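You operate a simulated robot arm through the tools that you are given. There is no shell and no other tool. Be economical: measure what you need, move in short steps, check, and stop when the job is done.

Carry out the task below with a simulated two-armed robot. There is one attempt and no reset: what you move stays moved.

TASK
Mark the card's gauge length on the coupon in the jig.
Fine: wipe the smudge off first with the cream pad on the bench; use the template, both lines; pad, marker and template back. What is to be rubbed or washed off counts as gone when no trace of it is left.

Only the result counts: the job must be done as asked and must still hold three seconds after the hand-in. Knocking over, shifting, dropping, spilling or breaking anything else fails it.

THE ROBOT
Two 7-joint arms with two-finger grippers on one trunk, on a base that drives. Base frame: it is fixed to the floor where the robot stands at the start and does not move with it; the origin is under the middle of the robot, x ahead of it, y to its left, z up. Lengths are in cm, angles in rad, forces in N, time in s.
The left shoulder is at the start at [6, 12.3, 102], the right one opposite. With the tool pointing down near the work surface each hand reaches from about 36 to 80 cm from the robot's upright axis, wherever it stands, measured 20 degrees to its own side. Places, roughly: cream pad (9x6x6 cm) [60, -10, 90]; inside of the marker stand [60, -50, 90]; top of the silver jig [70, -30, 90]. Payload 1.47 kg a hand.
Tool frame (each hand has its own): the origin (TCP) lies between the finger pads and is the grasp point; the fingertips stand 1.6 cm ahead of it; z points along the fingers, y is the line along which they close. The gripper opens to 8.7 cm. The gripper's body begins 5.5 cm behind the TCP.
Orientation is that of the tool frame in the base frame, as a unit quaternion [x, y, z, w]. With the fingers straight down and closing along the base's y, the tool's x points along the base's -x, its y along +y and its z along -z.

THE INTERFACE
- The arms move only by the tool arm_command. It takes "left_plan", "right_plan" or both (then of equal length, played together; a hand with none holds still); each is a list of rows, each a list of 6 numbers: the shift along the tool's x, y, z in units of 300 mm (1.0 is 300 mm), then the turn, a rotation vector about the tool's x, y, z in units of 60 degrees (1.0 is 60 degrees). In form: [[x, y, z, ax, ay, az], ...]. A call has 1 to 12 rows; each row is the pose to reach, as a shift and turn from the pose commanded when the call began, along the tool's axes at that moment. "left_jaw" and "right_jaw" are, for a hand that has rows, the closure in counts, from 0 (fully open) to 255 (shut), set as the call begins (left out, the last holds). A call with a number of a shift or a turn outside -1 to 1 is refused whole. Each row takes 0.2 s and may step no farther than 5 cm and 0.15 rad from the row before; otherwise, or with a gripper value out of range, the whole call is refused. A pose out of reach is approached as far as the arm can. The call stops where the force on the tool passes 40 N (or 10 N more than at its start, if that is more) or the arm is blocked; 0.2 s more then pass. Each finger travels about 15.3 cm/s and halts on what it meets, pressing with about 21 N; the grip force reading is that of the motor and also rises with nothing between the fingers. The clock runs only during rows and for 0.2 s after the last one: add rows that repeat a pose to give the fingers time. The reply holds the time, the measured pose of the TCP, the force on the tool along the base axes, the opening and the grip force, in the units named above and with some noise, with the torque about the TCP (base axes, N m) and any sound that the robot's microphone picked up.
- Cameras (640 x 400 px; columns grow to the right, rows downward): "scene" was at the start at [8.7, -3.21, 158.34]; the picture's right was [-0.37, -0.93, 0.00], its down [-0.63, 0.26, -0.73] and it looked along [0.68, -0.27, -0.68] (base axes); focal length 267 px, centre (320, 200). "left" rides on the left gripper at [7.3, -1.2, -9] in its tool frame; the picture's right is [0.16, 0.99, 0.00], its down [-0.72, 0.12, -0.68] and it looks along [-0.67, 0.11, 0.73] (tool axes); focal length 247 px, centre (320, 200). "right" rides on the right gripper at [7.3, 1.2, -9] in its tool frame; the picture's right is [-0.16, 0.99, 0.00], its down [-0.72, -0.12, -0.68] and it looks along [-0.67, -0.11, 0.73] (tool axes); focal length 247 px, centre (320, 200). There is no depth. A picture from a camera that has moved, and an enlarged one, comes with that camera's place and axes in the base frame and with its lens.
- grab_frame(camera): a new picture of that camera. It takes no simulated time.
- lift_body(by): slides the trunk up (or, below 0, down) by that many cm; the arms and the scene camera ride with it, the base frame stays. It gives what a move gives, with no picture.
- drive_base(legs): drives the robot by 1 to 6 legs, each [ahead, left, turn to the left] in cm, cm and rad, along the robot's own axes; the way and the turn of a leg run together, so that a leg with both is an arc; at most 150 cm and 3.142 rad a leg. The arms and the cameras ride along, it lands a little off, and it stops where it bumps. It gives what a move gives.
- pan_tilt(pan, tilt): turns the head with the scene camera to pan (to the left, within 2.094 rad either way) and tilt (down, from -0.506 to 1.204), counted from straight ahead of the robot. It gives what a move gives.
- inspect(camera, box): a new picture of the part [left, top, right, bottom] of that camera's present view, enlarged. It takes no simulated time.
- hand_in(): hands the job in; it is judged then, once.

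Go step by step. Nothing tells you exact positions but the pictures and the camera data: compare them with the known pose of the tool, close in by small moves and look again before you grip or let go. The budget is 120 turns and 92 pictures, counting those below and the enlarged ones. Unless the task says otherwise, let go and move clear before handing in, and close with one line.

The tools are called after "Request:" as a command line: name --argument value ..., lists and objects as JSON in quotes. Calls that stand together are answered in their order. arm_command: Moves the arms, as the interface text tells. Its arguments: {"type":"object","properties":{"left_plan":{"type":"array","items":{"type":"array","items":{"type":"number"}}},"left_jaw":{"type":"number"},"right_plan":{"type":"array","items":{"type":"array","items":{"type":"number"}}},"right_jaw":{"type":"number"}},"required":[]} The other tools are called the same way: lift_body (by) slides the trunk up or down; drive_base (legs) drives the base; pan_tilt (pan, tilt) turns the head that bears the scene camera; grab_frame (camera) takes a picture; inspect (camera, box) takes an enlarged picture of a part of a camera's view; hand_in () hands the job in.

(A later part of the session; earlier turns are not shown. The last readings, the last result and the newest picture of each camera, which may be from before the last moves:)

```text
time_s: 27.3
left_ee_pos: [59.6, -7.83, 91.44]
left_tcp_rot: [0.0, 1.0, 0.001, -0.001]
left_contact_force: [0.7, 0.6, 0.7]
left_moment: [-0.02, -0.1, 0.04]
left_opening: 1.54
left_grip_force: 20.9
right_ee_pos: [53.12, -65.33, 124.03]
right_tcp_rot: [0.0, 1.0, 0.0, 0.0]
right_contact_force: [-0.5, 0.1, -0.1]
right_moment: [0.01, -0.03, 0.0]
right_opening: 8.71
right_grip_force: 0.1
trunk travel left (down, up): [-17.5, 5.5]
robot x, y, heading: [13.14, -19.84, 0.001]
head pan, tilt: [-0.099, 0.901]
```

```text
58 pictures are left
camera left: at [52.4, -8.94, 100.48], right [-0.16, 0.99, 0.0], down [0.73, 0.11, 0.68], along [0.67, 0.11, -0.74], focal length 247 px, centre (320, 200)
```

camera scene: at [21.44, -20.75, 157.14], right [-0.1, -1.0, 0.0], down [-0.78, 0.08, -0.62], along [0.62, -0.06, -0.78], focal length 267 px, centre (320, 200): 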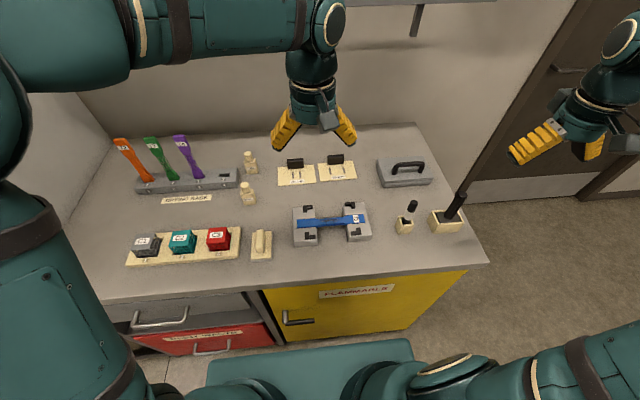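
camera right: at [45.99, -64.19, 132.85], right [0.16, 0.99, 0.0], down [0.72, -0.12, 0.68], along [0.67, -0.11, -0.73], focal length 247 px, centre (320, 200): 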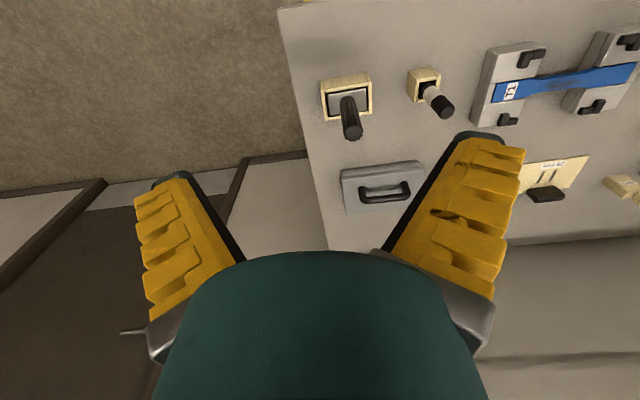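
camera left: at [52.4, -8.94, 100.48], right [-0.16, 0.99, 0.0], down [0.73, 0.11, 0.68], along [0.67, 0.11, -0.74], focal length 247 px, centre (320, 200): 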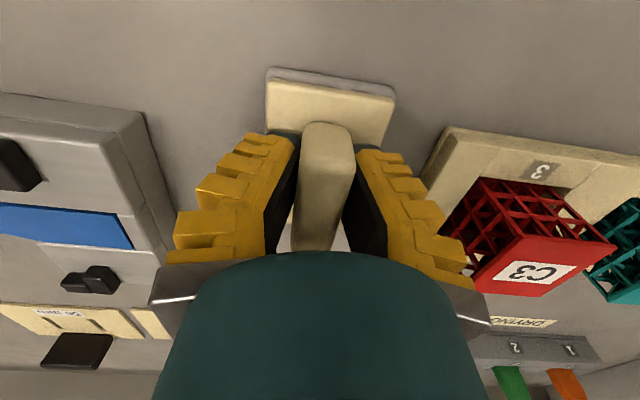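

The opening is beginning to change, as it did on contact. One more millimetre, then open and rise.

Request:
arm_command --left_plan '[[0, 0, 0.003, 0, 0, 0], [0, 0, 0.003, 0, 0, 0]]'

Request:
arm_command --left_plan '[[0, 0, -0.003, 0, 0, 0], [0, 0, -0.003, 0, 0, 0], [0, 0, -0.003, 0, 0, 0], [0, 0, -0.003, 0, 0, 0]]' --left_jaw 80

Request:
arm_command --left_plan '[[0, 0, -0.15, 0, 0, 0], [0, 0, -0.3, 0, 0, 0], [0, 0, -0.45, 0, 0, 0], [0, 0, -0.55, 0, 0, 0]]'

Request:
grab_frame --camera "left"

```text
time_s: 27.9
left_ee_pos: [59.64, -7.64, 91.42]
left_tcp_rot: [-0.001, 1.0, 0.001, -0.003]
left_contact_force: [1.7, -0.4, 5.7]
left_moment: [0.01, -0.31, 0.02]
left_opening: 1.69
left_grip_force: 20.8
right_ee_pos: [53.26, -65.24, 124.03]
right_tcp_rot: [0.001, 1.0, 0.0, 0.001]
right_contact_force: [0.4, 0.6, 0.7]
right_moment: [0.0, -0.01, -0.04]
right_opening: 8.74
right_grip_force: 0.0
trunk travel left (down, up): [-17.5, 5.5]
robot x, y, heading: [12.9, -19.85, 0.005]
head pan, tilt: [-0.099, 0.901]
```

```text
time_s: 28.9
left_ee_pos: [59.6, -7.69, 91.62]
left_tcp_rot: [-0.001, 1.0, 0.002, -0.002]
left_contact_force: [-0.2, -0.1, 0.3]
left_moment: [-0.02, 0.0, -0.02]
left_opening: 6.41
left_grip_force: 3.3
right_ee_pos: [53.26, -65.21, 123.93]
right_tcp_rot: [0.0, 1.0, 0.0, -0.001]
right_contact_force: [0.8, 0.1, -0.1]
right_moment: [-0.02, -0.01, -0.01]
right_opening: 8.7
right_grip_force: 0.1
trunk travel left (down, up): [-17.5, 5.5]
robot x, y, heading: [12.86, -20.12, 0.001]
head pan, tilt: [-0.099, 0.901]
```

```text
time_s: 29.9
left_ee_pos: [59.57, -7.73, 108.03]
left_tcp_rot: [0.0, 1.0, 0.002, -0.004]
left_contact_force: [0.7, -0.2, -0.2]
left_moment: [-0.02, 0.05, 0.01]
left_opening: 6.42
left_grip_force: 3.1
right_ee_pos: [53.3, -65.2, 123.93]
right_tcp_rot: [0.001, 1.0, 0.001, 0.0]
right_contact_force: [-0.8, 0.1, -0.4]
right_moment: [0.02, 0.02, 0.01]
right_opening: 8.67
right_grip_force: 0.1
trunk travel left (down, up): [-17.5, 5.5]
robot x, y, heading: [12.74, -19.76, -0.01]
head pan, tilt: [-0.099, 0.901]
```

```text
57 pictures are left
camera left: at [52.3, -8.96, 117.04], right [-0.16, 0.99, 0.01], down [0.73, 0.11, 0.68], along [0.67, 0.11, -0.74], focal length 247 px, centre (320, 200)
```

left: 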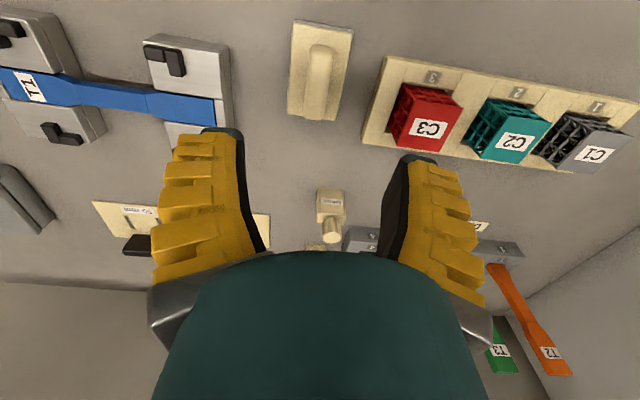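

The pad is back where it was. The template needs a bit more reach, so I'll check base clearance at the bench before driving a few cm closer.

Request:
pan_tilt --pan 0 --tilt 1.2

Request:
grab_frame --camera "scene"

```text
time_s: 30.7
left_ee_pos: [59.58, -7.75, 108.0]
left_tcp_rot: [0.0, 1.0, 0.002, -0.002]
left_contact_force: [-0.3, 0.5, -0.2]
left_moment: [0.02, 0.01, 0.02]
left_opening: 6.45
left_grip_force: 2.9
right_ee_pos: [53.23, -65.25, 123.95]
right_tcp_rot: [-0.001, 1.0, 0.0, 0.0]
right_contact_force: [0.1, -0.2, 0.3]
right_moment: [-0.01, -0.01, 0.01]
right_opening: 8.7
right_grip_force: 0.1
trunk travel left (down, up): [-17.5, 5.5]
robot x, y, heading: [12.62, -19.88, 0.004]
head pan, tilt: [0.0, 1.201]
```

```text
56 pictures are left
camera scene: at [19.51, -20.02, 155.17], right [0.0, -1.0, 0.0], down [-0.93, 0.0, -0.36], along [0.36, 0.0, -0.93], focal length 267 px, centre (320, 200)
```

scene: 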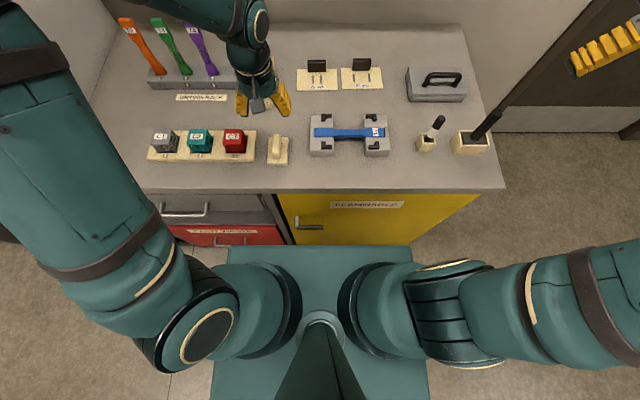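

About 3 cm of clearance remains; I'll creep 2 cm ahead and bring the right hand toward the template.

Request:
drive_base --legs '[[2, 0, 0]]'

Request:
arm_command --right_plan '[[-0.1, 0.1, 0.05, 0, 0, 0], [-0.2, 0.2, 0.1, 0, 0, 0], [-0.3, 0.3, 0.15, 0, 0, 0], [-0.4, 0.4, 0.2, 0, 0, 0], [-0.5, 0.5, 0.25, 0, 0, 0], [-0.6, 0.6, 0.3, 0, 0, 0], [-0.7, 0.7, 0.35, 0, 0, 0], [-0.8, 0.8, 0.38, 0, 0, 0], [-0.9, 0.9, 0.4, 0, 0, 0], [-0.99, 0.98, 0.41, 0, 0, 0], [-0.99, 0.98, 0.41, 0, 0, 0]]' --right_jaw 0

Request:
grab_frame --camera "right"

```text
time_s: 31.5
left_ee_pos: [61.5, -7.68, 107.92]
left_tcp_rot: [-0.001, 1.0, 0.002, -0.003]
left_contact_force: [0.2, -0.6, -0.8]
left_moment: [-0.02, 0.0, 0.03]
left_opening: 6.43
left_grip_force: 3.3
right_ee_pos: [55.33, -65.33, 123.85]
right_tcp_rot: [0.0, 1.0, 0.0, 0.0]
right_contact_force: [0.6, -1.2, -0.3]
right_moment: [0.0, 0.03, -0.04]
right_opening: 8.69
right_grip_force: 0.0
trunk travel left (down, up): [-17.5, 5.5]
robot x, y, heading: [15.24, -20.15, 0.003]
head pan, tilt: [0.0, 1.201]
```

```text
time_s: 33.9
left_ee_pos: [61.51, -7.7, 108.0]
left_tcp_rot: [0.0, 1.0, 0.003, -0.002]
left_contact_force: [0.1, -0.1, 0.1]
left_moment: [0.04, 0.0, 0.0]
left_opening: 6.4
left_grip_force: 3.3
right_ee_pos: [84.86, -35.95, 111.63]
right_tcp_rot: [0.0, 1.0, -0.001, -0.001]
right_contact_force: [0.3, -0.2, 0.2]
right_moment: [0.0, -0.01, 0.03]
right_opening: 8.68
right_grip_force: 0.1
trunk travel left (down, up): [-17.5, 5.5]
robot x, y, heading: [15.17, -19.91, 0.004]
head pan, tilt: [0.0, 1.201]
```

```text
55 pictures are left
camera right: at [77.46, -34.98, 120.53], right [0.16, 0.99, 0.0], down [0.72, -0.12, 0.68], along [0.67, -0.11, -0.73], focal length 247 px, centre (320, 200)
```

right: 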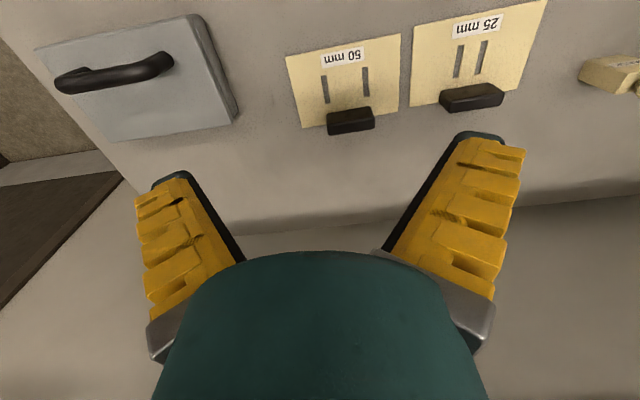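

The handle's top centre computes to (92.2, −33.4). I'll move over it at z≈98.

Request:
arm_command --right_plan '[[-0.08, 0.03, 0.11, 0, 0, 0], [-0.16, 0.06, 0.22, 0, 0, 0], [-0.245, 0.083, 0.33, 0, 0, 0], [-0.245, 0.083, 0.453, 0, 0, 0], [-0.245, 0.083, 0.453, 0, 0, 0]]'

Request:
grab_frame --camera "right"

```text
time_s: 35.1
left_ee_pos: [61.6, -7.77, 108.0]
left_tcp_rot: [-0.002, 1.0, 0.002, -0.004]
left_contact_force: [-0.5, -0.1, 0.5]
left_moment: [0.01, -0.02, 0.02]
left_opening: 6.43
left_grip_force: 3.6
right_ee_pos: [91.24, -33.41, 97.97]
right_tcp_rot: [0.0, 1.0, 0.0, 0.0]
right_contact_force: [-0.3, 0.1, -0.3]
right_moment: [-0.03, 0.04, 0.0]
right_opening: 8.71
right_grip_force: 0.1
right hand out of reach, approached as far as the arm can: row 3, 4, 5
trunk travel left (down, up): [-17.5, 5.5]
robot x, y, heading: [15.16, -19.94, 0.002]
head pan, tilt: [0.0, 1.201]
```

```text
54 pictures are left
camera right: at [83.91, -32.28, 106.86], right [0.16, 0.99, 0.0], down [0.72, -0.12, 0.68], along [0.67, -0.11, -0.73], focal length 247 px, centre (320, 200)
```

right: 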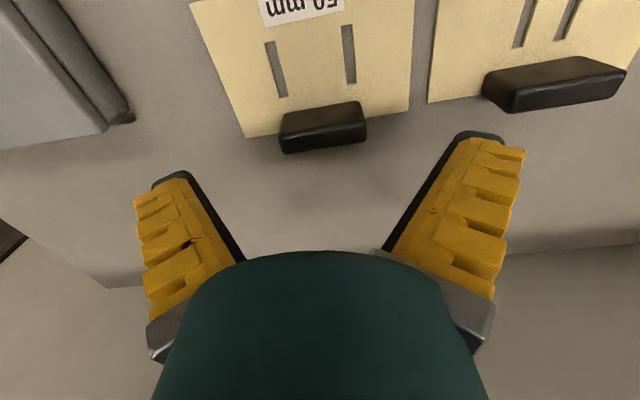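

The reach falls ~1 cm short at this height. Raising the trunk a bit should help, then descending around the handle.

Request:
lift_body --by 5

Request:
arm_command --right_plan '[[0, 0, 0.1, 0, 0, 0], [-0.032, 0, 0.2, 0, 0, 0], [-0.032, 0, 0.26, 0, 0, 0], [-0.032, 0, 0.28, 0, 0, 0]]'

Request:
grab_frame --camera "right"

```text
time_s: 36.0
left_ee_pos: [61.56, -7.72, 113.01]
left_tcp_rot: [-0.001, 1.0, 0.002, -0.004]
left_contact_force: [0.6, 0.2, 0.1]
left_moment: [0.01, -0.01, 0.0]
left_opening: 6.46
left_grip_force: 2.8
right_ee_pos: [91.02, -33.38, 102.84]
right_tcp_rot: [-0.001, 1.0, 0.0, 0.001]
right_contact_force: [-0.7, -0.6, 0.4]
right_moment: [0.02, -0.02, 0.0]
right_opening: 8.69
right_grip_force: 0.1
trunk travel left (down, up): [-22.5, 0.5]
robot x, y, heading: [15.13, -19.78, 0.003]
head pan, tilt: [0.0, 1.201]
```

```text
time_s: 37.0
left_ee_pos: [61.55, -7.81, 112.97]
left_tcp_rot: [-0.001, 1.0, 0.002, -0.004]
left_contact_force: [0.2, 0.8, 0.8]
left_moment: [-0.02, 0.0, 0.0]
left_opening: 6.45
left_grip_force: 3.3
right_ee_pos: [90.59, -33.51, 95.62]
right_tcp_rot: [0.0, 1.0, 0.0, -0.001]
right_contact_force: [0.1, -0.3, -0.2]
right_moment: [-0.01, 0.0, 0.01]
right_opening: 8.72
right_grip_force: 0.1
right hand out of reach, approached as far as the arm can: row 2, 3, 4
trunk travel left (down, up): [-22.5, 0.5]
robot x, y, heading: [14.7, -20.17, 0.001]
head pan, tilt: [0.0, 1.201]
```

```text
53 pictures are left
camera right: at [83.33, -32.41, 104.43], right [0.16, 0.99, 0.0], down [0.72, -0.12, 0.68], along [0.67, -0.11, -0.73], focal length 247 px, centre (320, 200)
```

right: 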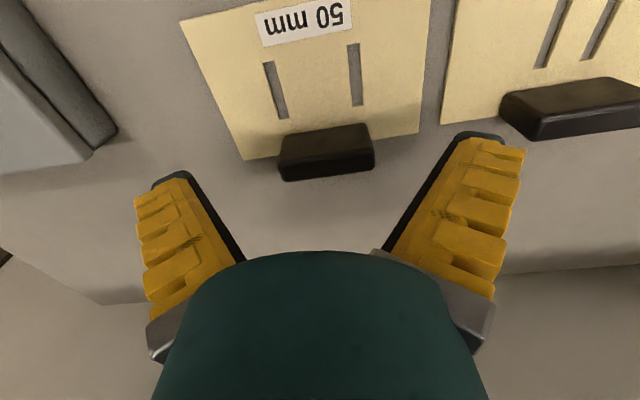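

Higher trunk reduces the reach; instead I'll tilt the fingers forward 0.15 rad to gain x, and check the pose.

Request:
arm_command --right_plan '[[0, 0, 0, 0, -0.07, 0], [0, 0, 0, 0, -0.14, 0], [0, 0, 0, 0, -0.14, 0]]'

```text
time_s: 37.8
left_ee_pos: [61.25, -7.88, 113.23]
left_tcp_rot: [0.0, 1.0, 0.002, -0.001]
left_contact_force: [-0.7, -0.3, 0.7]
left_moment: [0.04, -0.09, 0.02]
left_opening: 6.41
left_grip_force: 3.0
right_ee_pos: [90.81, -33.64, 96.07]
right_tcp_rot: [0.002, 0.997, 0.001, 0.082]
right_contact_force: [-10.2, 1.9, -12.6]
right_moment: [-0.21, -0.92, -0.01]
right_opening: 8.66
right_grip_force: 0.0
right hand out of reach, approached as far as the arm can: row 1, 2
trunk travel left (down, up): [-22.5, 0.5]
robot x, y, heading: [14.95, -19.8, 0.002]
head pan, tilt: [0.0, 1.201]
```

There is an unexpected force on the right hand. I'll look before moving more.

Request:
pan_tilt --pan -0.1 --tilt 0.6

Request:
grab_frame --camera "scene"

Request:
grab_frame --camera "right"

```text
time_s: 38.8
left_ee_pos: [61.58, -7.86, 113.02]
left_tcp_rot: [-0.001, 1.0, 0.001, -0.004]
left_contact_force: [-0.3, -0.1, 0.1]
left_moment: [-0.02, 0.0, 0.02]
left_opening: 6.44
left_grip_force: 3.2
right_ee_pos: [91.76, -33.65, 96.78]
right_tcp_rot: [0.004, 0.996, 0.001, 0.091]
right_contact_force: [-0.7, -1.2, 0.4]
right_moment: [0.0, 0.01, 0.01]
right_opening: 8.71
right_grip_force: 0.0
trunk travel left (down, up): [-22.5, 0.5]
robot x, y, heading: [14.78, -20.0, 0.004]
head pan, tilt: [-0.099, 0.6]
```

```text
52 pictures are left
camera scene: at [24.72, -20.89, 164.61], right [-0.1, -1.0, 0.0], down [-0.56, 0.06, -0.82], along [0.82, -0.08, -0.57], focal length 267 px, centre (320, 200)
```

scene: 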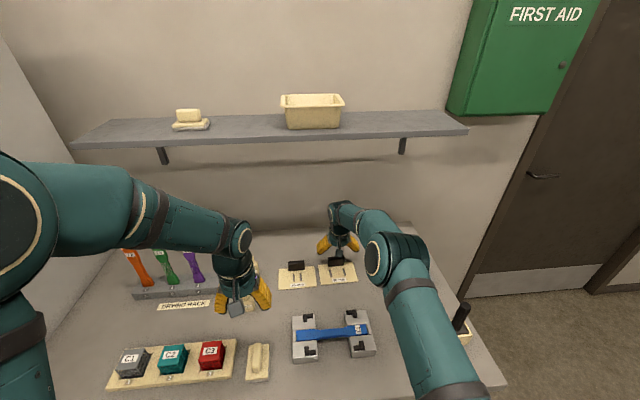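

```text
51 pictures are left
camera right: at [83.05, -32.55, 104.14], right [0.16, 0.99, 0.03], down [0.59, -0.12, 0.8], along [0.79, -0.11, -0.6], focal length 247 px, centre (320, 200)
```

right: 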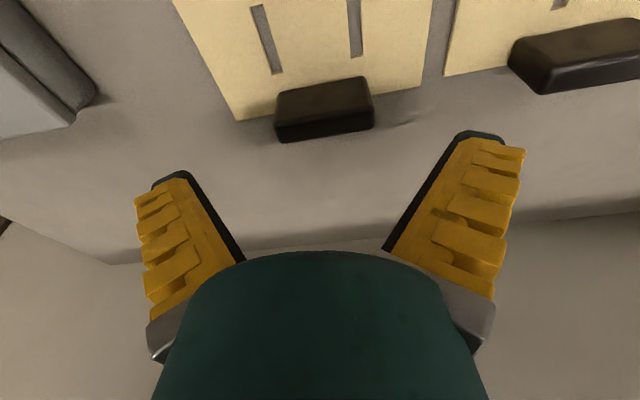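

Nothing is touching; it was an arm-stretch transient. I'll tilt slightly more and descend partway.

Request:
arm_command --right_plan '[[0.003, 0.002, 0.03, 0, -0.03, 0], [0.006, 0.004, 0.06, 0, -0.06, 0], [0.01, 0.006, 0.1, 0, -0.1, 0], [0.01, 0.006, 0.1, 0, -0.1, 0]]'

Request:
grab_frame --camera "right"

```text
time_s: 39.8
left_ee_pos: [61.61, -7.81, 113.15]
left_tcp_rot: [-0.001, 1.0, 0.002, -0.002]
left_contact_force: [0.0, 0.1, 1.0]
left_moment: [-0.03, -0.01, 0.0]
left_opening: 6.42
left_grip_force: 3.2
right_ee_pos: [90.71, -33.37, 92.45]
right_tcp_rot: [0.0, 0.992, 0.0, 0.126]
right_contact_force: [0.0, 0.0, 1.1]
right_moment: [0.03, 0.0, -0.04]
right_opening: 8.68
right_grip_force: 0.0
trunk travel left (down, up): [-22.5, 0.5]
robot x, y, heading: [15.3, -19.76, 0.002]
head pan, tilt: [-0.099, 0.6]
```

```text
50 pictures are left
camera right: at [81.45, -32.14, 99.22], right [0.15, 0.99, 0.04], down [0.53, -0.12, 0.84], along [0.83, -0.11, -0.54], focal length 247 px, centre (320, 200)
```

right: 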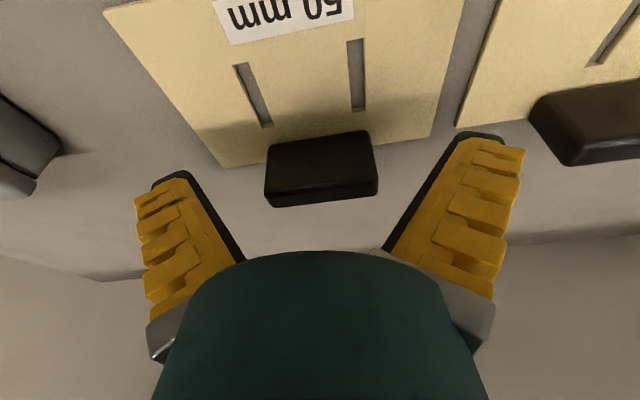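

Now within reach. Move forward and down to the handle: (92.2, −33.4, 91.0).

Request:
arm_command --right_plan '[[-0.036, 0, 0.01, 0, 0, 0], [-0.036, 0, 0.035, 0, 0, 0], [-0.036, 0, 0.059, 0, 0, 0], [-0.036, 0, 0.059, 0, 0, 0]]'

Request:
grab_frame --camera "right"

```text
time_s: 40.8
left_ee_pos: [61.5, -7.69, 113.06]
left_tcp_rot: [-0.001, 1.0, 0.002, -0.004]
left_contact_force: [0.4, 1.0, 1.3]
left_moment: [-0.04, 0.03, 0.03]
left_opening: 6.44
left_grip_force: 3.1
right_ee_pos: [92.07, -33.26, 91.01]
right_tcp_rot: [0.0, 0.992, 0.0, 0.126]
right_contact_force: [0.6, 0.4, -0.3]
right_moment: [0.0, -0.01, -0.01]
right_opening: 8.71
right_grip_force: 0.1
trunk travel left (down, up): [-22.5, 0.5]
robot x, y, heading: [14.95, -20.13, 0.0]
head pan, tilt: [-0.099, 0.6]
```

```text
49 pictures are left
camera right: at [82.94, -32.16, 97.78], right [0.15, 0.99, 0.04], down [0.53, -0.12, 0.84], along [0.83, -0.11, -0.54], focal length 247 px, centre (320, 200)
```

right: 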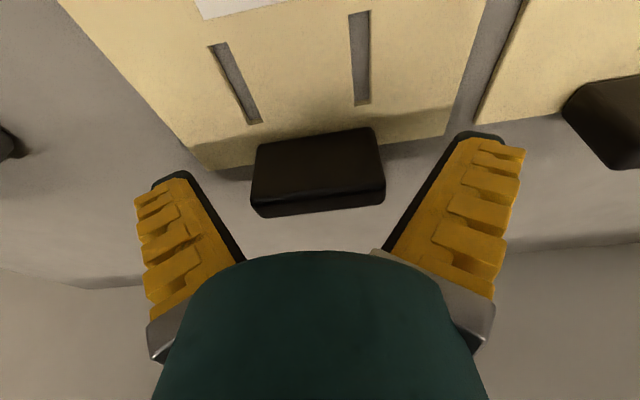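

The handle sits between the fingers. Close.

Request:
arm_command --right_plan '[[0, 0, 0, 0, 0, 0], [0, 0, 0, 0, 0, 0], [0, 0, 0, 0, 0, 0], [0, 0, 0, 0, 0, 0]]' --right_jaw 255

Request:
grab_frame --camera "right"

```text
time_s: 41.8
left_ee_pos: [61.54, -7.82, 113.05]
left_tcp_rot: [-0.001, 1.0, 0.001, -0.003]
left_contact_force: [0.3, 0.0, 0.5]
left_moment: [-0.04, -0.03, -0.02]
left_opening: 6.44
left_grip_force: 2.8
right_ee_pos: [92.12, -33.21, 91.12]
right_tcp_rot: [0.0, 0.992, -0.001, 0.125]
right_contact_force: [-0.4, -0.7, 0.5]
right_moment: [-0.06, -0.06, -0.01]
right_opening: 5.96
right_grip_force: 21.3
trunk travel left (down, up): [-22.5, 0.5]
robot x, y, heading: [15.08, -20.05, 0.004]
head pan, tilt: [-0.099, 0.6]
```

```text
48 pictures are left
camera right: at [82.95, -32.15, 97.79], right [0.15, 0.99, 0.04], down [0.53, -0.12, 0.84], along [0.83, -0.11, -0.54], focal length 247 px, centre (320, 200)
```

right: 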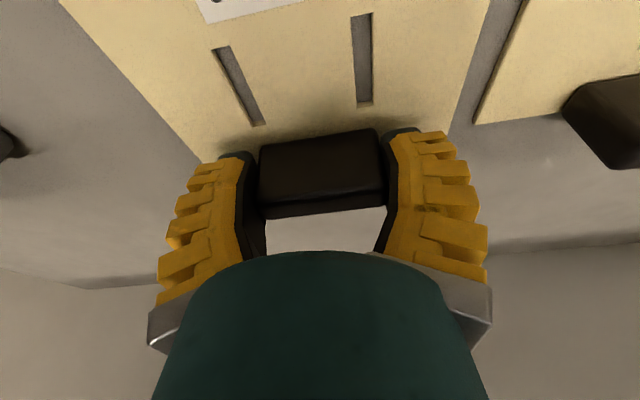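

Gripped at 5.96 cm. I'll lift straight up, then carry it back over the jig.

Request:
arm_command --right_plan '[[-0.025, 0, -0.0967, 0, 0, 0], [-0.0177, 0, -0.202, 0, 0, 0], [0.054, 0, -0.3237, 0, 0, 0], [0.1663, 0.027, -0.4217, 0, 0, 0], [0.2957, 0.06, -0.455, 0, 0, 0], [0.4247, 0.093, -0.4883, 0, 0, 0], [0.5537, 0.127, -0.5217, 0, 0, 0], [0.6667, 0.16, -0.5507, 0, 0, 0], [0.6667, 0.16, -0.5507, 0, 0, 0]]'

Request:
grab_frame --camera "right"

Request:
pan_tilt --pan -0.1 --tilt 0.95

Request:
grab_frame --camera "scene"

```text
time_s: 43.8
left_ee_pos: [61.57, -7.84, 112.92]
left_tcp_rot: [-0.001, 1.0, 0.003, -0.003]
left_contact_force: [-0.4, -0.3, 0.0]
left_moment: [-0.02, -0.01, -0.01]
left_opening: 6.43
left_grip_force: 3.3
right_ee_pos: [68.69, -28.46, 101.95]
right_tcp_rot: [0.0, 0.992, 0.0, 0.125]
right_contact_force: [-0.4, 0.9, -0.3]
right_moment: [0.02, 0.01, 0.03]
right_opening: 6.0
right_grip_force: 21.3
trunk travel left (down, up): [-22.5, 0.5]
robot x, y, heading: [15.22, -20.21, 0.003]
head pan, tilt: [-0.099, 0.6]
```

```text
47 pictures are left
camera right: at [59.54, -27.47, 108.72], right [0.15, 0.99, 0.04], down [0.53, -0.12, 0.84], along [0.83, -0.11, -0.54], focal length 247 px, centre (320, 200)
```

right: 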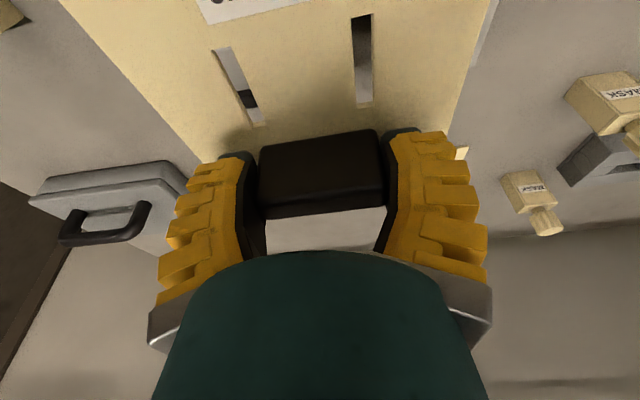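

```text
time_s: 44.6
left_ee_pos: [61.6, -7.83, 113.07]
left_tcp_rot: [0.0, 1.0, 0.002, -0.004]
left_contact_force: [0.4, 1.0, -0.3]
left_moment: [-0.02, -0.02, -0.01]
left_opening: 6.44
left_grip_force: 3.6
right_ee_pos: [68.68, -28.47, 101.91]
right_tcp_rot: [0.0, 0.992, 0.0, 0.125]
right_contact_force: [-0.2, 0.3, -0.1]
right_moment: [0.01, 0.01, 0.02]
right_opening: 5.93
right_grip_force: 20.8
trunk travel left (down, up): [-22.5, 0.5]
robot x, y, heading: [14.76, -19.57, 0.006]
head pan, tilt: [-0.099, 0.949]
```

```text
46 pictures are left
camera scene: at [23.17, -20.74, 161.79], right [-0.1, -1.0, 0.0], down [-0.81, 0.08, -0.58], along [0.58, -0.06, -0.81], focal length 267 px, centre (320, 200)
```

scene: 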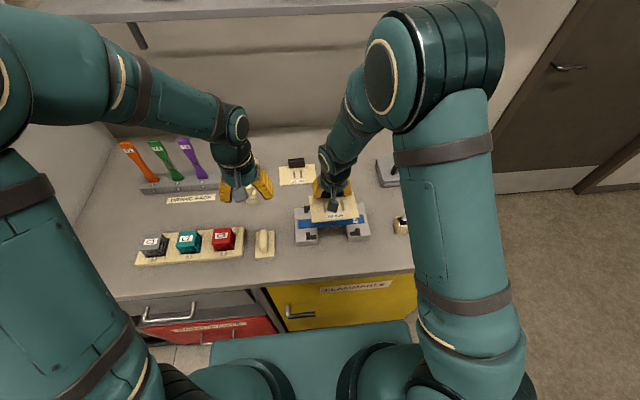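

I'll zoom in on the template over the jig.

Request:
inspect --camera "scene" --box '[280, 180, 390, 250]'

```text
5.71 times, centred on (335, 215) of scene
camera zoom: at [23.17, -20.74, 161.79], right [-0.1, -1.0, 0.0], down [-0.81, 0.08, -0.58], along [0.58, -0.06, -0.81], focal length 1523 px, centre (234, 114)
```

zoom: 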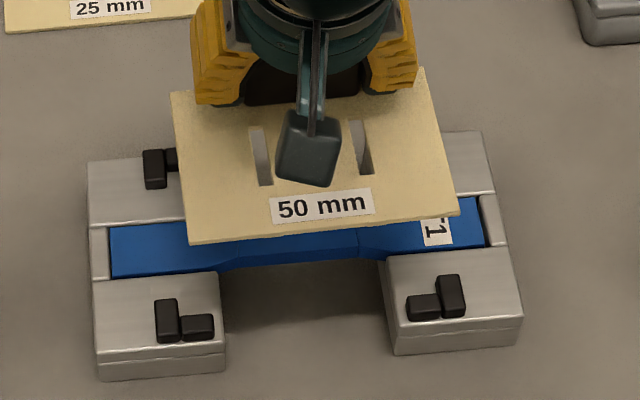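

The template is level but yawed ~1.2° counterclockwise and ~0.35 cm too far to −y relative to the nest. I'll correct and lower to ~1 cm above the stops.

Request:
arm_command --right_plan '[[0.017, 0.006, 0.065, 0.0024, 0, 0.009], [0.034, 0.011, 0.13, 0.0048, 0, 0.0185], [0.05, 0.011, 0.1936, 0.0048, 0, 0.0185], [0.05, 0.011, 0.1936, 0.0048, 0, 0.0185]]'

Request:
inspect --camera "scene" --box '[280, 180, 390, 250]'

```text
time_s: 45.6
left_ee_pos: [61.58, -7.71, 112.99]
left_tcp_rot: [-0.002, 1.0, 0.002, -0.003]
left_contact_force: [-0.1, -0.4, 0.5]
left_moment: [0.02, 0.01, -0.01]
left_opening: 6.43
left_grip_force: 3.1
right_ee_pos: [68.64, -28.24, 96.2]
right_tcp_rot: [0.009, 0.992, -0.001, 0.125]
right_contact_force: [0.7, -0.3, -0.5]
right_moment: [-0.03, -0.02, 0.03]
right_opening: 5.95
right_grip_force: 20.8
trunk travel left (down, up): [-22.5, 0.5]
robot x, y, heading: [15.03, -19.91, 0.0]
head pan, tilt: [-0.099, 0.949]
```

```text
5.71 times, centred on (335, 215) of scene
camera zoom: at [23.13, -20.74, 161.78], right [-0.1, -1.0, 0.0], down [-0.81, 0.08, -0.58], along [0.58, -0.06, -0.81], focal length 1523 px, centre (234, 114)
```

zoom: 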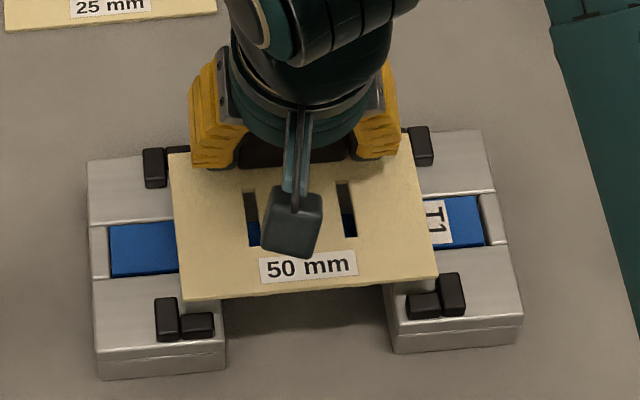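

Yaw and y now match the nest; x needs about +0.1. I'll lower another 1 cm and look.

Request:
arm_command --right_plan '[[0.004, 0.001, 0.018, 0, 0, 0], [0.0051, 0.001, 0.0331, 0, 0, 0], [0.0051, 0.001, 0.0331, 0, 0, 0]]'

Request:
inspect --camera "scene" --box '[290, 190, 380, 247]'

```text
time_s: 46.4
left_ee_pos: [61.49, -7.71, 113.05]
left_tcp_rot: [-0.001, 1.0, 0.001, -0.002]
left_contact_force: [0.0, -0.1, 0.1]
left_moment: [0.0, 0.01, 0.01]
left_opening: 6.41
left_grip_force: 3.0
right_ee_pos: [68.85, -28.17, 95.29]
right_tcp_rot: [0.01, 0.992, -0.001, 0.126]
right_contact_force: [-1.4, -0.5, 6.9]
right_moment: [-0.41, -0.03, 0.1]
right_opening: 5.99
right_grip_force: 21.0
trunk travel left (down, up): [-22.5, 0.5]
robot x, y, heading: [15.06, -20.19, -0.002]
head pan, tilt: [-0.099, 0.949]
```

```text
7.02 times, centred on (335, 218) of scene
camera zoom: at [23.08, -20.73, 161.79], right [-0.1, -1.0, 0.0], down [-0.81, 0.08, -0.58], along [0.58, -0.06, -0.81], focal length 1871 px, centre (215, 70)
```

zoom: 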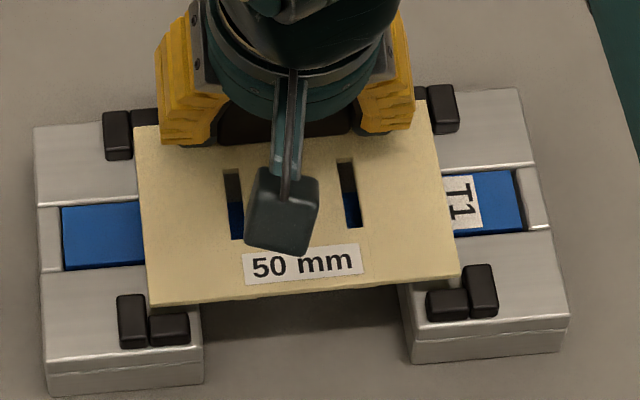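

The plate touches at the far −y stop: it sits slightly too far +x. I'll raise a bit, shift −x 0.25 and −y 0.08, and lower again.

Request:
arm_command --right_plan '[[0, 0, -0.011, 0, 0, 0], [0.0056, -0.0027, -0.0118, 0, 0, 0], [0.008, -0.0027, 0, 0, 0, 0], [0.0114, -0.0027, 0.0108, 0, 0, 0], [0.0114, -0.0027, 0.0108, 0, 0, 0]]'

Request:
inspect --camera "scene" --box '[290, 190, 380, 247]'

```text
time_s: 47.6
left_ee_pos: [61.47, -7.76, 112.94]
left_tcp_rot: [-0.001, 1.0, 0.002, -0.004]
left_contact_force: [-1.2, 1.0, 1.0]
left_moment: [0.01, 0.01, 0.02]
left_opening: 6.43
left_grip_force: 3.1
right_ee_pos: [68.6, -28.09, 94.67]
right_tcp_rot: [0.01, 0.992, -0.001, 0.125]
right_contact_force: [1.1, -0.6, -0.5]
right_moment: [0.04, 0.01, -0.06]
right_opening: 5.97
right_grip_force: 20.9
trunk travel left (down, up): [-22.5, 0.5]
robot x, y, heading: [15.07, -19.84, 0.002]
head pan, tilt: [-0.099, 0.949]
```

```text
7.02 times, centred on (335, 218) of scene
camera zoom: at [23.18, -20.74, 161.78], right [-0.1, -1.0, 0.0], down [-0.81, 0.08, -0.58], along [0.58, -0.06, -0.81], focal length 1871 px, centre (215, 70)
```

zoom: 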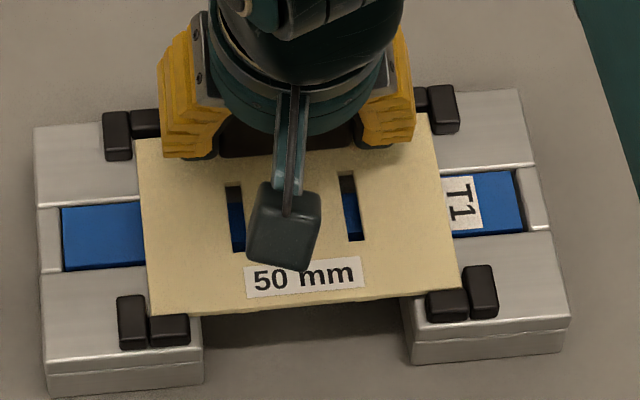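

No contact and the plate appears inside the stops. Lower further gently.

Request:
arm_command --right_plan '[[0.0017, 0, 0.0065, 0, 0, 0], [0.0033, 0, 0.0129, 0, 0, 0], [0.0033, 0, 0.0129, 0, 0, 0]]'

Request:
inspect --camera "scene" --box '[290, 190, 380, 247]'

```text
time_s: 48.4
left_ee_pos: [61.51, -7.73, 112.96]
left_tcp_rot: [-0.002, 1.0, 0.003, -0.003]
left_contact_force: [-0.2, -0.1, -0.3]
left_moment: [-0.02, 0.02, -0.06]
left_opening: 6.41
left_grip_force: 3.6
right_ee_pos: [68.54, -28.16, 94.31]
right_tcp_rot: [0.011, 0.992, -0.001, 0.126]
right_contact_force: [2.0, -3.5, 10.9]
right_moment: [0.05, 0.0, 0.16]
right_opening: 6.02
right_grip_force: 21.1
trunk travel left (down, up): [-22.5, 0.5]
robot x, y, heading: [14.73, -19.42, -0.005]
head pan, tilt: [-0.099, 0.949]
```

```text
7.02 times, centred on (335, 218) of scene
camera zoom: at [23.11, -20.77, 161.79], right [-0.1, -1.0, 0.0], down [-0.81, 0.08, -0.58], along [0.58, -0.06, -0.81], focal length 1871 px, centre (215, 70)
```

zoom: 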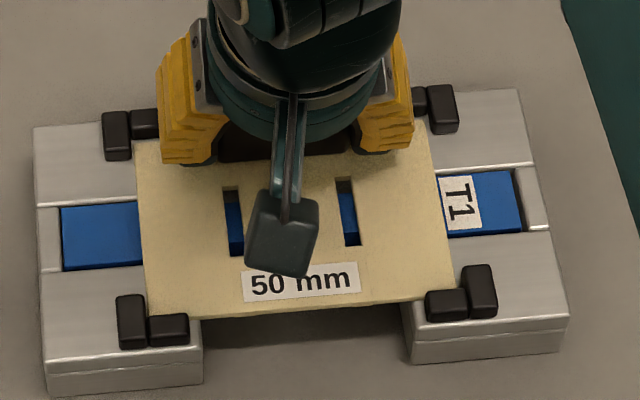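

The plate is seated between the stops, but hugging the +y side. I'll ease up slightly and slide −y by 0.2 to centre it.

Request:
arm_command --right_plan '[[-0.0005, 0, -0.002, 0, 0, 0], [-0.0005, -0.0035, -0.002, 0, 0, 0], [-0.0005, -0.007, -0.002, 0, 0, 0], [-0.0005, -0.007, -0.002, 0, 0, 0]]'

Request:
inspect --camera "scene" --box '[290, 190, 380, 247]'

```text
time_s: 49.4
left_ee_pos: [61.66, -7.65, 112.97]
left_tcp_rot: [0.0, 1.0, 0.002, -0.004]
left_contact_force: [0.3, -0.3, 0.4]
left_moment: [-0.01, -0.03, 0.01]
left_opening: 6.44
left_grip_force: 2.7
right_ee_pos: [68.42, -28.27, 94.35]
right_tcp_rot: [0.009, 0.992, -0.001, 0.124]
right_contact_force: [4.8, 1.5, -0.4]
right_moment: [0.05, -0.19, 0.1]
right_opening: 5.94
right_grip_force: 21.0
trunk travel left (down, up): [-22.5, 0.5]
robot x, y, heading: [15.02, -19.58, 0.006]
head pan, tilt: [-0.099, 0.949]
```

```text
7.02 times, centred on (335, 218) of scene
camera zoom: at [23.23, -20.72, 161.77], right [-0.1, -1.0, 0.0], down [-0.81, 0.08, -0.58], along [0.58, -0.06, -0.81], focal length 1871 px, centre (215, 70)
```

zoom: 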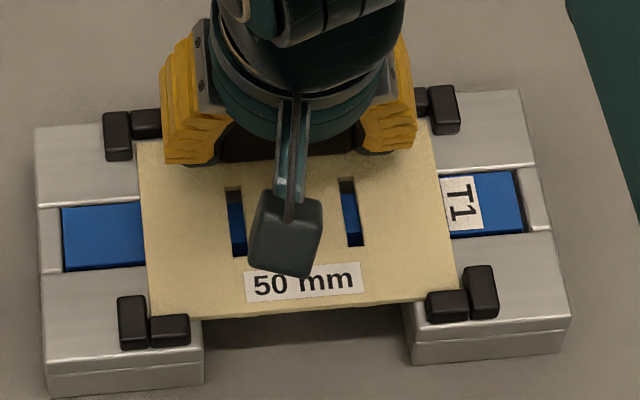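

Seated against the near stop and well centred. Release with a small opening and back off upward.

Request:
arm_command --right_plan '[[0, 0, 0, 0, 0, 0], [0, 0, 0, 0, 0, 0], [0, 0, -0.05, 0, 0, 0], [-0.01, 0, -0.15, 0, 0, 0], [-0.02, 0, -0.3, 0, 0, 0], [-0.02, 0, -0.4, 0, 0, 0]]' --right_jaw 60

Request:
arm_command --right_plan '[[0, -0.1, 0, 0, 0.05, 0], [0, -0.2, 0, 0, 0.1, 0], [0, -0.3, 0, 0, 0.15, 0], [0, -0.4, 0, 0, 0.2, 0], [0, -0.5, 0, 0, 0.24, 0], [0, -0.6, 0, 0, 0.24, 0], [0, -0.7, 0, 0, 0.24, 0]]'

Request:
inspect --camera "scene" --box '[280, 180, 440, 280]'

Request:
grab_frame --camera "right"

```text
time_s: 50.8
left_ee_pos: [61.45, -7.8, 113.03]
left_tcp_rot: [-0.001, 1.0, 0.002, -0.002]
left_contact_force: [-0.4, -0.2, 1.1]
left_moment: [-0.02, 0.0, 0.02]
left_opening: 6.43
left_grip_force: 2.8
right_ee_pos: [65.85, -28.52, 105.99]
right_tcp_rot: [0.009, 0.992, -0.001, 0.125]
right_contact_force: [0.2, 0.7, -0.1]
right_moment: [-0.02, 0.0, 0.02]
right_opening: 7.03
right_grip_force: 2.6
trunk travel left (down, up): [-22.5, 0.5]
robot x, y, heading: [15.33, -19.67, 0.002]
head pan, tilt: [-0.099, 0.949]
```

```text
time_s: 52.4
left_ee_pos: [61.55, -7.72, 113.01]
left_tcp_rot: [-0.001, 1.0, 0.003, -0.002]
left_contact_force: [-0.1, -0.4, 0.0]
left_moment: [0.02, -0.02, -0.02]
left_opening: 6.45
left_grip_force: 3.3
right_ee_pos: [65.48, -49.23, 106.15]
right_tcp_rot: [0.01, 1.0, 0.001, -0.001]
right_contact_force: [-0.2, -0.6, 0.3]
right_moment: [0.01, -0.01, -0.03]
right_opening: 7.07
right_grip_force: 2.7
trunk travel left (down, up): [-22.5, 0.5]
robot x, y, heading: [14.74, -19.77, 0.0]
head pan, tilt: [-0.099, 0.949]
```

```text
4.00 times, centred on (360, 230) of scene
camera zoom: at [23.15, -20.84, 161.78], right [-0.1, -1.0, 0.0], down [-0.81, 0.08, -0.58], along [0.58, -0.06, -0.81], focal length 1066 px, centre (160, 80)
```

zoom: 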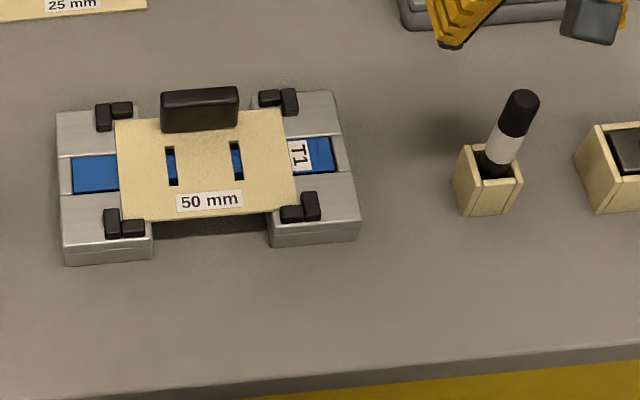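

```text
38 pictures are left
camera right: at [58.31, -48.08, 115.01], right [0.18, 0.98, 0.0], down [0.72, -0.13, 0.68], along [0.67, -0.12, -0.73], focal length 247 px, centre (320, 200)
```

right: 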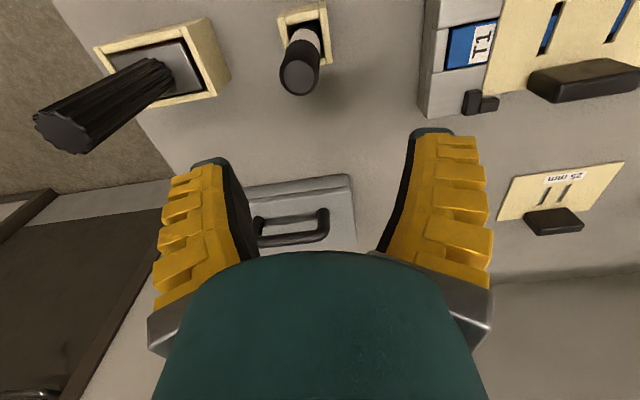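

The template is nested with blue visible in both slits. Next the marker: I'll align the right hand over it at about (62.4, −50.0).

Request:
arm_command --right_plan '[[0.05, -0.013, 0, 0, 0, -0.01], [0.103, -0.026, 0, 0, 0, -0.0185], [0.103, -0.026, 0, 0, 0, -0.0185]]' --right_jaw 60

Request:
grab_frame --camera "right"

```text
time_s: 53.2
left_ee_pos: [61.6, -7.64, 113.07]
left_tcp_rot: [-0.001, 1.0, 0.003, -0.004]
left_contact_force: [0.2, 0.5, 0.4]
left_moment: [0.0, 0.02, -0.03]
left_opening: 6.42
left_grip_force: 3.1
right_ee_pos: [62.43, -49.75, 106.12]
right_tcp_rot: [0.0, 1.0, 0.001, 0.0]
right_contact_force: [0.7, 0.1, 0.3]
right_moment: [-0.02, -0.02, 0.02]
right_opening: 7.05
right_grip_force: 3.0
trunk travel left (down, up): [-22.5, 0.5]
robot x, y, heading: [14.91, -20.03, -0.001]
head pan, tilt: [-0.099, 0.949]
```

```text
37 pictures are left
camera right: at [55.28, -48.73, 114.97], right [0.16, 0.99, 0.0], down [0.72, -0.12, 0.68], along [0.67, -0.11, -0.73], focal length 247 px, centre (320, 200)
```

right: 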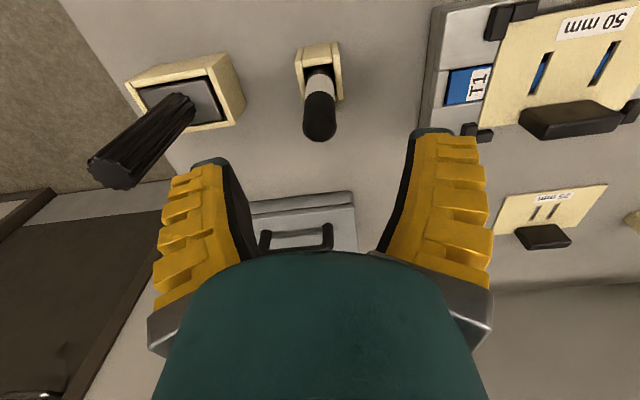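

The marker top resolves to (62.17, −49.87, 101.1). Descend to z≈97.5 and look.

Request:
arm_command --right_plan '[[0.0087, -0.004, 0.06, 0, 0, 0], [0.0087, -0.004, 0.14, 0, 0, 0], [0.0087, -0.004, 0.22, 0, 0, 0], [0.0087, -0.004, 0.287, 0, 0, 0]]'

Request:
grab_frame --camera "right"

```text
time_s: 54.2
left_ee_pos: [61.52, -7.76, 113.04]
left_tcp_rot: [-0.001, 1.0, 0.002, -0.003]
left_contact_force: [0.4, 0.4, 0.9]
left_moment: [-0.01, 0.02, -0.01]
left_opening: 6.42
left_grip_force: 3.3
right_ee_pos: [62.22, -50.03, 97.42]
right_tcp_rot: [0.0, 1.0, 0.0, 0.0]
right_contact_force: [1.1, -0.7, -0.1]
right_moment: [0.0, 0.01, -0.04]
right_opening: 7.04
right_grip_force: 3.2
trunk travel left (down, up): [-22.5, 0.5]
robot x, y, heading: [14.67, -19.94, 0.002]
head pan, tilt: [-0.099, 0.949]
```

```text
36 pictures are left
camera right: at [55.07, -48.93, 106.25], right [0.16, 0.99, 0.0], down [0.72, -0.12, 0.68], along [0.67, -0.11, -0.73], focal length 247 px, centre (320, 200)
```

right: 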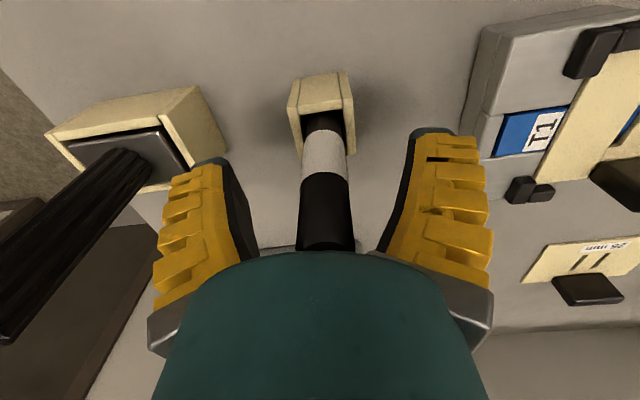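

The marker is centred between the fingers. Close.

Request:
arm_command --right_plan '[[0, 0, 0, 0, 0, 0], [0, 0, 0, 0, 0, 0], [0, 0, 0, 0, 0, 0]]' --right_jaw 255

Request:
arm_command --right_plan '[[0, 0, -0.1, 0, 0, 0], [0, 0, -0.2, 0, 0, 0], [0, 0, -0.35, 0, 0, 0], [0, 0, -0.5, 0, 0, 0]]'

Request:
grab_frame --camera "right"

Request:
inspect --camera "scene" --box '[350, 150, 450, 250]'

```text
time_s: 55.0
left_ee_pos: [61.56, -7.75, 113.09]
left_tcp_rot: [0.0, 1.0, 0.002, -0.003]
left_contact_force: [-0.7, 0.0, 0.3]
left_moment: [0.03, 0.03, 0.02]
left_opening: 6.44
left_grip_force: 3.3
right_ee_pos: [62.27, -50.02, 97.49]
right_tcp_rot: [0.0, 1.0, 0.001, 0.001]
right_contact_force: [-0.1, 0.3, -0.1]
right_moment: [0.0, 0.02, -0.02]
right_opening: 1.28
right_grip_force: 21.3
trunk travel left (down, up): [-22.5, 0.5]
robot x, y, heading: [14.86, -20.05, -0.001]
head pan, tilt: [-0.099, 0.949]
```

```text
time_s: 56.0
left_ee_pos: [61.51, -7.84, 113.0]
left_tcp_rot: [-0.001, 1.0, 0.002, -0.003]
left_contact_force: [-0.2, 0.0, -0.1]
left_moment: [0.02, 0.0, 0.02]
left_opening: 6.4
left_grip_force: 3.5
right_ee_pos: [62.32, -50.08, 112.44]
right_tcp_rot: [0.0, 1.0, 0.001, 0.0]
right_contact_force: [0.3, 0.3, 0.0]
right_moment: [-0.01, 0.03, 0.02]
right_opening: 1.27
right_grip_force: 21.1
trunk travel left (down, up): [-22.5, 0.5]
robot x, y, heading: [14.62, -19.89, -0.005]
head pan, tilt: [-0.099, 0.949]
```

```text
35 pictures are left
camera right: at [55.06, -48.88, 121.37], right [0.16, 0.99, 0.0], down [0.72, -0.12, 0.68], along [0.67, -0.11, -0.73], focal length 247 px, centre (320, 200)
```

right: 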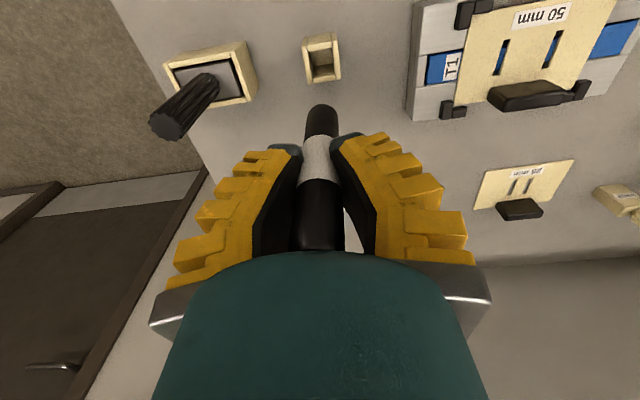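

```text
4.00 times, centred on (400, 200) of scene
camera zoom: at [23.09, -20.73, 161.79], right [-0.1, -1.0, 0.0], down [-0.81, 0.08, -0.58], along [0.58, -0.06, -0.81], focal length 1066 px, centre (0, 200)
```

zoom: 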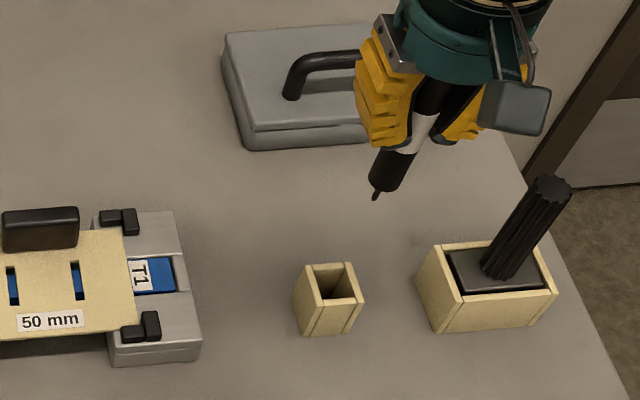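

The marker is held, with an exposed nib ~9 cm below the TCP. I'll bring it above the −y slit, expected at y≈−30.8.

Request:
arm_command --right_plan '[[-0.018, 0.128, 0, 0, 0, 0], [-0.036, 0.257, 0.03, 0, 0, 0], [-0.054, 0.385, 0.08, 0, 0, 0], [-0.072, 0.514, 0.14, 0, 0, 0], [-0.093, 0.642, 0.213, 0, 0, 0], [-0.093, 0.642, 0.213, 0, 0, 0]]'

Request:
inspect --camera "scene" --box '[290, 180, 380, 237]'

Request:
grab_frame --camera "right"

```text
time_s: 57.4
left_ee_pos: [61.51, -7.88, 113.05]
left_tcp_rot: [-0.001, 1.0, 0.003, -0.003]
left_contact_force: [0.2, 0.0, -0.3]
left_moment: [0.0, -0.05, -0.05]
left_opening: 6.41
left_grip_force: 3.3
right_ee_pos: [65.33, -31.02, 106.22]
right_tcp_rot: [0.0, 1.0, -0.001, 0.001]
right_contact_force: [0.1, -0.6, 0.4]
right_moment: [0.04, -0.01, 0.0]
right_opening: 1.25
right_grip_force: 20.9
trunk travel left (down, up): [-22.5, 0.5]
robot x, y, heading: [15.0, -20.0, 0.0]
head pan, tilt: [-0.099, 0.949]
```

```text
7.02 times, centred on (335, 208) of scene
camera zoom: at [23.1, -20.83, 161.79], right [-0.1, -1.0, 0.0], down [-0.81, 0.08, -0.58], along [0.58, -0.06, -0.81], focal length 1871 px, centre (215, 140)
```

zoom: 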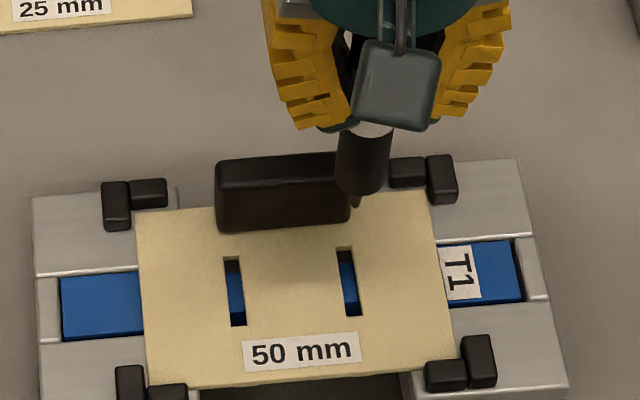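

```text
32 pictures are left
camera right: at [58.11, -29.88, 115.02], right [0.16, 0.99, 0.0], down [0.72, -0.12, 0.68], along [0.67, -0.11, -0.73], focal length 247 px, centre (320, 200)
```

right: 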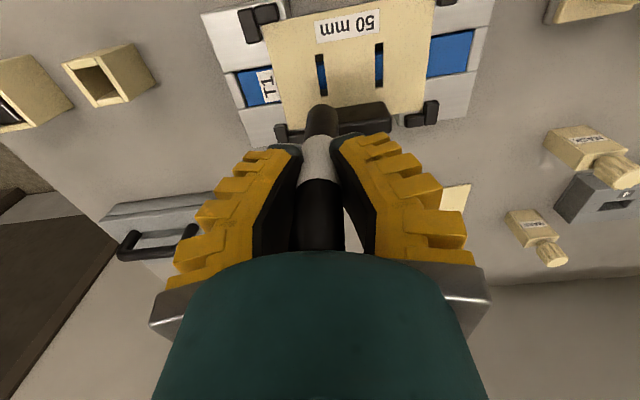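

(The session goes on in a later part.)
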